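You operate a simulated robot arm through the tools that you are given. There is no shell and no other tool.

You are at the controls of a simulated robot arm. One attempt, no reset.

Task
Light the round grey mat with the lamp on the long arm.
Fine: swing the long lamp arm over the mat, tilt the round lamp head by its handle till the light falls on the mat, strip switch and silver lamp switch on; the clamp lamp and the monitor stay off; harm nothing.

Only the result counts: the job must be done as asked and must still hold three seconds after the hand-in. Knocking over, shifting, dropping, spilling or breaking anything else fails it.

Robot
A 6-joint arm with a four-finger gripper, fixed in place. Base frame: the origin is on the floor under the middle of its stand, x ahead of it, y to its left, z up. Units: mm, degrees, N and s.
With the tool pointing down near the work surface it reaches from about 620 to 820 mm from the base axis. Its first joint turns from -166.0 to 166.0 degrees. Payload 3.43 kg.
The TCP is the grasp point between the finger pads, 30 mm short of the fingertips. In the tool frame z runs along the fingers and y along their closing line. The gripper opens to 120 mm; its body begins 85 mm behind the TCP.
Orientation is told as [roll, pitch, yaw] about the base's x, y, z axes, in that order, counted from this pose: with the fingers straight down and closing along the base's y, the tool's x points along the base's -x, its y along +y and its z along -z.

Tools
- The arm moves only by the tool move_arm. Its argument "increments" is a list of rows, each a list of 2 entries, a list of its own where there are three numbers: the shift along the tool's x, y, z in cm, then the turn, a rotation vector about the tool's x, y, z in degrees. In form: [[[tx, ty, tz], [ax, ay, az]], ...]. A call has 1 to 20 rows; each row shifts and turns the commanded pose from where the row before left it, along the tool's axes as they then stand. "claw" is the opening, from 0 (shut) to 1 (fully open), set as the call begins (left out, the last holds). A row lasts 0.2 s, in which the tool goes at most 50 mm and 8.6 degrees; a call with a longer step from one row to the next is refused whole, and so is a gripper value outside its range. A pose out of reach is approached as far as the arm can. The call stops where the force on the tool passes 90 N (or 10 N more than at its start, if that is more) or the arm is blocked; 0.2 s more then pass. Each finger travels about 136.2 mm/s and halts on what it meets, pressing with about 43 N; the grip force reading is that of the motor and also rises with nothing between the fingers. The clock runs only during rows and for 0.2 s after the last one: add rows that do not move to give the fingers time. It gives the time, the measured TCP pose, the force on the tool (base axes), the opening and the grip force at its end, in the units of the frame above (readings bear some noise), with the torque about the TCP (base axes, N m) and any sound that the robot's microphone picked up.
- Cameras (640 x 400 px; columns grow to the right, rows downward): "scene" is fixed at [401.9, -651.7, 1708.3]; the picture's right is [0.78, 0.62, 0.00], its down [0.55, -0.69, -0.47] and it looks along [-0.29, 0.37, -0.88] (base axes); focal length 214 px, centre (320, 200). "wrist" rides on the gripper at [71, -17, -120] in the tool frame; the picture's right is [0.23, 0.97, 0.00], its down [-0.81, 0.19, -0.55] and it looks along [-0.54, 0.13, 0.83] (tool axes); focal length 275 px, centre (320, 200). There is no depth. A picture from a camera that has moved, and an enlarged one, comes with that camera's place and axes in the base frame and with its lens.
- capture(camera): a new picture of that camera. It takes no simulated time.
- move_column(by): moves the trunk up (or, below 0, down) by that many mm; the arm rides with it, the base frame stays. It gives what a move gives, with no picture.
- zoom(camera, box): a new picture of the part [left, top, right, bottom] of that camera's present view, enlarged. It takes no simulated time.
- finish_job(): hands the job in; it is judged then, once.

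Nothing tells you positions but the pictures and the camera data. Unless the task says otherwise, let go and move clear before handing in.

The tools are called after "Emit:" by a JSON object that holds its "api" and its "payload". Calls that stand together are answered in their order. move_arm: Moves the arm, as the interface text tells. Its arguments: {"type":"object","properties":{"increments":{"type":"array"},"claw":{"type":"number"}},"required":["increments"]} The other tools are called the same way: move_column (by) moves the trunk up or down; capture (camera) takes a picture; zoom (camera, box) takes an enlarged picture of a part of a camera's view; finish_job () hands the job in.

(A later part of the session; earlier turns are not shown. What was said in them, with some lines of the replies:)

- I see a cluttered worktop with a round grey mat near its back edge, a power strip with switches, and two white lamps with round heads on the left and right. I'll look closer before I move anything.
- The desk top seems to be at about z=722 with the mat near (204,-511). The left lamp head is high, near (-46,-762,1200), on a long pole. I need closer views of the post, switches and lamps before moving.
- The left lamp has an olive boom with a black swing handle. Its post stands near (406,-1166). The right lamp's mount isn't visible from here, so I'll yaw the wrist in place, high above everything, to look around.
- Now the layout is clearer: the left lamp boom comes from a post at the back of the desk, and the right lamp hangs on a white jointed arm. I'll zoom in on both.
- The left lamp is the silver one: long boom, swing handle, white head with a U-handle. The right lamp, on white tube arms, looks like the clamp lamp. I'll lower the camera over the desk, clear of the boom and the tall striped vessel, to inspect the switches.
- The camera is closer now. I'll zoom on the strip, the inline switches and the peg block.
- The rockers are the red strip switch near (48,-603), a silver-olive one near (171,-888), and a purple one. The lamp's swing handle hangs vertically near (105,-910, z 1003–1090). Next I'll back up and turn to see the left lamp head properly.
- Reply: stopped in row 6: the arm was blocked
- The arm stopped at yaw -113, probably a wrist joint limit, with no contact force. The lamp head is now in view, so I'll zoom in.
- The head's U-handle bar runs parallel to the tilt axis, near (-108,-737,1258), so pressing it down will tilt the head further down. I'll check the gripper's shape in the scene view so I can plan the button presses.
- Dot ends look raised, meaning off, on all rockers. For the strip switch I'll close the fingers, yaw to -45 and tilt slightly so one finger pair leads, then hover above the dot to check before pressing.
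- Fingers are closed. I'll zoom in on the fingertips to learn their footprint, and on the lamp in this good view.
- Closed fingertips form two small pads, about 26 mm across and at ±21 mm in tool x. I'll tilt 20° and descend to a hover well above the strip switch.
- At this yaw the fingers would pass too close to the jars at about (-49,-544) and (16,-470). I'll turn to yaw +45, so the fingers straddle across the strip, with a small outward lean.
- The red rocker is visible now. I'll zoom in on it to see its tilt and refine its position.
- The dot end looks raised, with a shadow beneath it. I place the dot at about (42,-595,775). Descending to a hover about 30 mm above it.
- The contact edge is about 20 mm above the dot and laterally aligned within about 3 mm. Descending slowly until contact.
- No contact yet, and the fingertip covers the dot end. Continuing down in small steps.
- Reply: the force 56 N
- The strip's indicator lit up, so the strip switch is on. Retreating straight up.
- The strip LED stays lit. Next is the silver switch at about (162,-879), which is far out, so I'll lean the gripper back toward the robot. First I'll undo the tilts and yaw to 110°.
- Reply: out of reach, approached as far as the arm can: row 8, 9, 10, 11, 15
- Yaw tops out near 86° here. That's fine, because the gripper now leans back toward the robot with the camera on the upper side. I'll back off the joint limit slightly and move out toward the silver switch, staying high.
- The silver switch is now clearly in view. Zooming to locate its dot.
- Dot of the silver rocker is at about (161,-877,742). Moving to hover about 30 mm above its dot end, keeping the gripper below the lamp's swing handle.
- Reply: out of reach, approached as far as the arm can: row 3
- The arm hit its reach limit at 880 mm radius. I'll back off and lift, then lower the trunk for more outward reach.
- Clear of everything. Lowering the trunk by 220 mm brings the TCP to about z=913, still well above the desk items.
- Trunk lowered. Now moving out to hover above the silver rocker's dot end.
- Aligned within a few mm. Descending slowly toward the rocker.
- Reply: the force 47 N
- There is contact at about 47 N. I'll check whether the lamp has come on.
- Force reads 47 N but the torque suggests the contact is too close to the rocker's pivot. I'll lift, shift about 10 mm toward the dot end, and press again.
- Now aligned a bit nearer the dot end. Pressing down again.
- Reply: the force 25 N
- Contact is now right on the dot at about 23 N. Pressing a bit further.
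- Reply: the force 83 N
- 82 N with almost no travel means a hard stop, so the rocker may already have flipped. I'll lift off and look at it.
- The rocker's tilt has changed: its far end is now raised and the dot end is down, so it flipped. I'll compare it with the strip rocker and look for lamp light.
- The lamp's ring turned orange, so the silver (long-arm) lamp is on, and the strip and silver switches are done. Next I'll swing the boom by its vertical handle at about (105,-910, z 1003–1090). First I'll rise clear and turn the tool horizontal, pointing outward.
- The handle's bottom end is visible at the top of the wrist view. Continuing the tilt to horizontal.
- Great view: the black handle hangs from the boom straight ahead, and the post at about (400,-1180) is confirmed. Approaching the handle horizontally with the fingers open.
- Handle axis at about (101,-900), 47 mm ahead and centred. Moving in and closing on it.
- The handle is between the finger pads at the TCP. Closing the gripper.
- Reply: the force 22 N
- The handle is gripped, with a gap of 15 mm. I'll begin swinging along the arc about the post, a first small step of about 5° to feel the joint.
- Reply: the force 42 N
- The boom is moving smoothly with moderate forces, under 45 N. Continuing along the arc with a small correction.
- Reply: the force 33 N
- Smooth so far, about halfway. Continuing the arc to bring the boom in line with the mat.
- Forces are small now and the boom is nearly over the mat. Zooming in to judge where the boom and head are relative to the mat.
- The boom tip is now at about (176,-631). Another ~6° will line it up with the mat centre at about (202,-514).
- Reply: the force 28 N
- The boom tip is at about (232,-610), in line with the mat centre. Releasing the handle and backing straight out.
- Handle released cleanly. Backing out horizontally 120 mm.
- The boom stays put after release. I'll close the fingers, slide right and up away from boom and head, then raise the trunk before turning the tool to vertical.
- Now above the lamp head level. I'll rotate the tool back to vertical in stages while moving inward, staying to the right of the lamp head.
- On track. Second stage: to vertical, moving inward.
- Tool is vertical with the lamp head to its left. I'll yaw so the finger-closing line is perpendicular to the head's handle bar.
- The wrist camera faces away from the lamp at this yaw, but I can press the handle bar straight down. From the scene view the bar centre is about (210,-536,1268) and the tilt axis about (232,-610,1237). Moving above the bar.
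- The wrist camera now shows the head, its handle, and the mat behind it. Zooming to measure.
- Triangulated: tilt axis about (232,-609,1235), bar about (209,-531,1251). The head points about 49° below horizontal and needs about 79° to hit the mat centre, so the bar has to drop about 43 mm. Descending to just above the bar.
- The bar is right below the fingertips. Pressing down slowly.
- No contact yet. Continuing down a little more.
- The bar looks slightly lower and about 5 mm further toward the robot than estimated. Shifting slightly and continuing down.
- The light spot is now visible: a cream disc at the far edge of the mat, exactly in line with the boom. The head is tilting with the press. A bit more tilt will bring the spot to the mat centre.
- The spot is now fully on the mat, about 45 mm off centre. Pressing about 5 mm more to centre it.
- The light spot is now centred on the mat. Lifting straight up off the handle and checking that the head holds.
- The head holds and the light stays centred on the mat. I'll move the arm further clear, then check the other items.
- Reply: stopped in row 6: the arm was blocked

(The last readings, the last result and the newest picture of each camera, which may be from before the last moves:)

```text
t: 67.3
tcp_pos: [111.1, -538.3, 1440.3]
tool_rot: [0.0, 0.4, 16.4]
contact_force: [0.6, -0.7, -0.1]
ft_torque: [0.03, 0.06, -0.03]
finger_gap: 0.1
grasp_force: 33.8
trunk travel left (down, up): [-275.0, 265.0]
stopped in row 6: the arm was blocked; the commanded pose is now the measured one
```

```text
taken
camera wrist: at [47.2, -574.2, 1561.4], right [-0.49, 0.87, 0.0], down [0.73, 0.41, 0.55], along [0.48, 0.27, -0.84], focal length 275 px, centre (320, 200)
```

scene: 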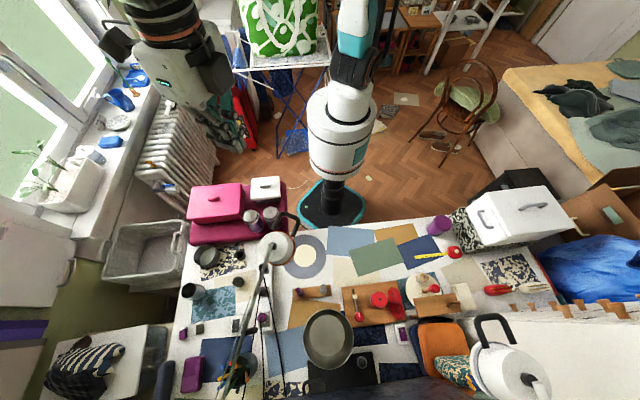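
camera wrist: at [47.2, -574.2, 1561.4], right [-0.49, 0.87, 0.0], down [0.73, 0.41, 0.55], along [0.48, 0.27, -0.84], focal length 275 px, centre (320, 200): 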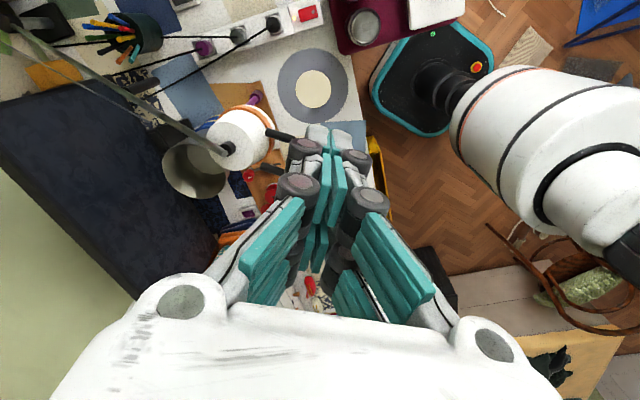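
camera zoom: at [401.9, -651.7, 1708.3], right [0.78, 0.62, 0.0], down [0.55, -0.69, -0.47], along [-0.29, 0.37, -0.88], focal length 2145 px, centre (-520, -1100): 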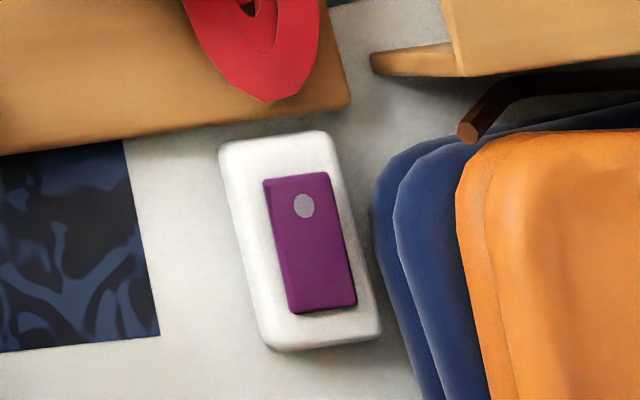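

Everything looks right, though the last move reported "blocked" with no contact force. I'll check that the arm's rear links didn't disturb anything behind, and confirm the lit state.

Emit:
{"api": "zoom", "payload": {"camera": "scene", "box": [240, 0, 480, 150]}}

Emit:
{"api": "zoom", "payload": {"camera": "scene", "box": [80, 0, 320, 150]}}

Emit:
{"api": "zoom", "payload": {"camera": "wrist", "box": [180, 0, 360, 160]}}

Emit:
{"api": "zoom", "payload": {"camera": "scene", "box": [240, 200, 368, 280]}}

```text
2.67 times, centred on (360, 75) of scene
camera zoom: at [401.9, -651.7, 1708.3], right [0.78, 0.62, 0.0], down [0.55, -0.69, -0.47], along [-0.29, 0.37, -0.88], focal length 572 px, centre (213, 533)
```

zoom: 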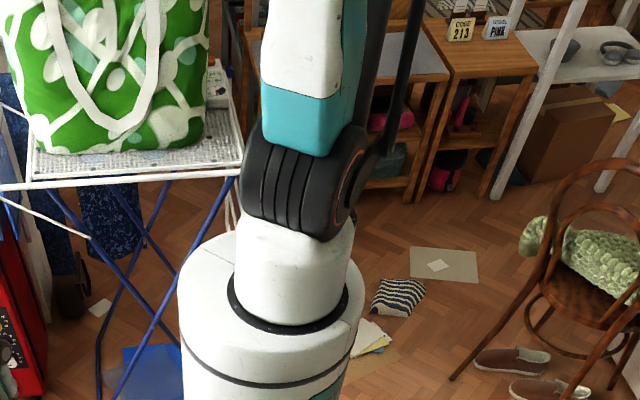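

```text
2.67 times, centred on (200, 75) of scene
camera zoom: at [401.9, -651.7, 1708.3], right [0.78, 0.62, 0.0], down [0.55, -0.69, -0.47], along [-0.29, 0.37, -0.88], focal length 572 px, centre (640, 533)
```

zoom: 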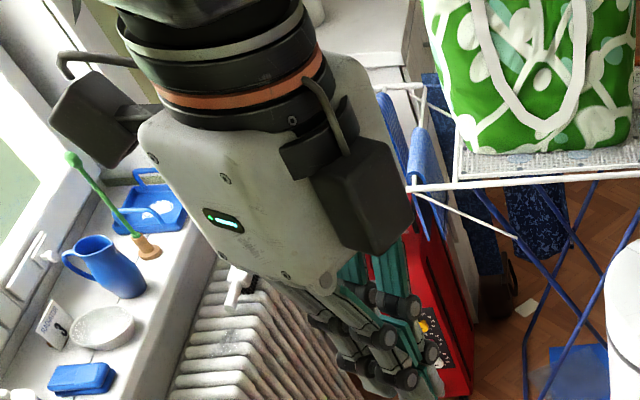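

```text
2.50 times, centred on (270, 80) of wrist
camera zoom: at [47.2, -574.2, 1561.4], right [-0.49, 0.87, 0.0], down [0.73, 0.41, 0.55], along [0.48, 0.27, -0.84], focal length 688 px, centre (445, 500)
```

zoom: 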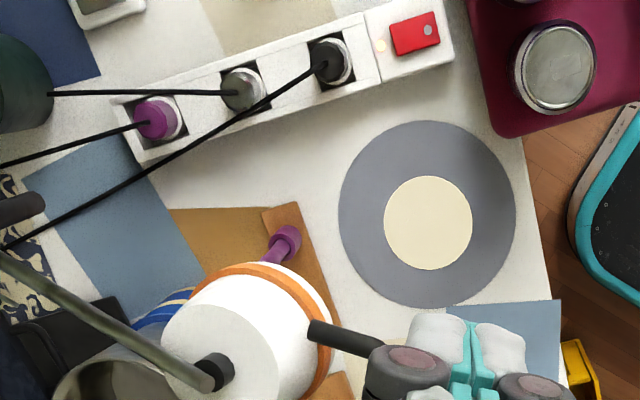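

```text
5.00 times, centred on (304, 240) of scene
camera zoom: at [401.9, -651.7, 1708.3], right [0.78, 0.62, 0.0], down [0.55, -0.69, -0.47], along [-0.29, 0.37, -0.88], focal length 1072 px, centre (400, 0)
```

zoom: 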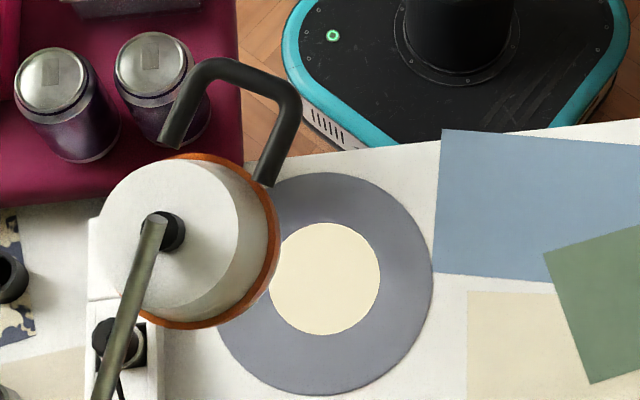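

Nothing behind was disturbed: bag, rack and sill look the same as before. The strip LED and lamp ring are lit, the spot is centred, and the clamp lamp and monitor are off. I'll let a few seconds pass to confirm it holds.

Emit:
{"api": "move_arm", "payload": {"increments": [[[0, 0, 0], [0, 0, 0]], [[0, 0, 0], [0, 0, 0]], [[0, 0, 0], [0, 0, 0]], [[0, 0, 0], [0, 0, 0]], [[0, 0, 0], [0, 0, 0]], [[0, 0, 0], [0, 0, 0]], [[0, 0, 0], [0, 0, 0]], [[0, 0, 0], [0, 0, 0]], [[0, 0, 0], [0, 0, 0]], [[0, 0, 0], [0, 0, 0]], [[0, 0, 0], [0, 0, 0]], [[0, 0, 0], [0, 0, 0]], [[0, 0, 0], [0, 0, 0]], [[0, 0, 0], [0, 0, 0]], [[0, 0, 0], [0, 0, 0]], [[0, 0, 0], [0, 0, 0]]]}}

Emit:
{"api": "zoom", "payload": {"camera": "scene", "box": [150, 200, 350, 325]}}

```text
t: 70.7
tcp_pos: [109.3, -536.7, 1441.3]
tool_rot: [0.0, 0.3, 16.3]
contact_force: [1.2, 0.0, 0.1]
ft_torque: [-0.01, 0.0, -0.02]
finger_gap: 0.2
grasp_force: 33.3
trunk travel left (down, up): [-275.0, 265.0]
```

```text
3.20 times, centred on (250, 262) of scene
camera zoom: at [401.9, -651.7, 1708.3], right [0.78, 0.62, 0.0], down [0.55, -0.69, -0.47], along [-0.29, 0.37, -0.88], focal length 686 px, centre (544, 0)
```

zoom: 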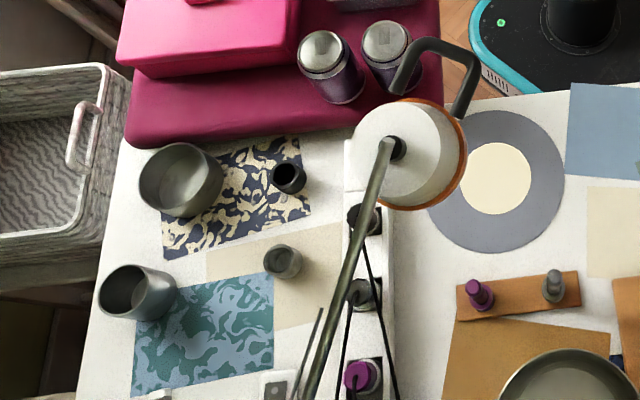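

After more than three seconds the light spot is still centred on the mat, the lamp is lit, and the arm is clear of everything. Handing in the job.

Emit:
{"api": "finish_job", "payload": {}}

```text
The job is handed in.
```

The long-arm lamp now lights the round grey mat, with its light spot close to the centre. I let about three seconds pass before handing in, and the spot hadn't moved.

- **Switches:** The strip switch is on and its indicator is lit. The silver lamp switch is on, and the lamp's ring glows orange.
- **Left off:** I didn't touch the clamp lamp or the monitor, and both still look off.
- **Lamp position:** I swung the arm over the mat by its hanging handle and tilted the head by pressing down on its U-handle. Both stayed put once I let go.
- **Surroundings:** In the final pictures nothing else appears to have been knocked or shifted.

My last move, backing away after the lamp was set, stopped short with an "arm was blocked" message. There was no contact force and I saw nothing disturbed. The arm ended up clear of the lamp and desk.
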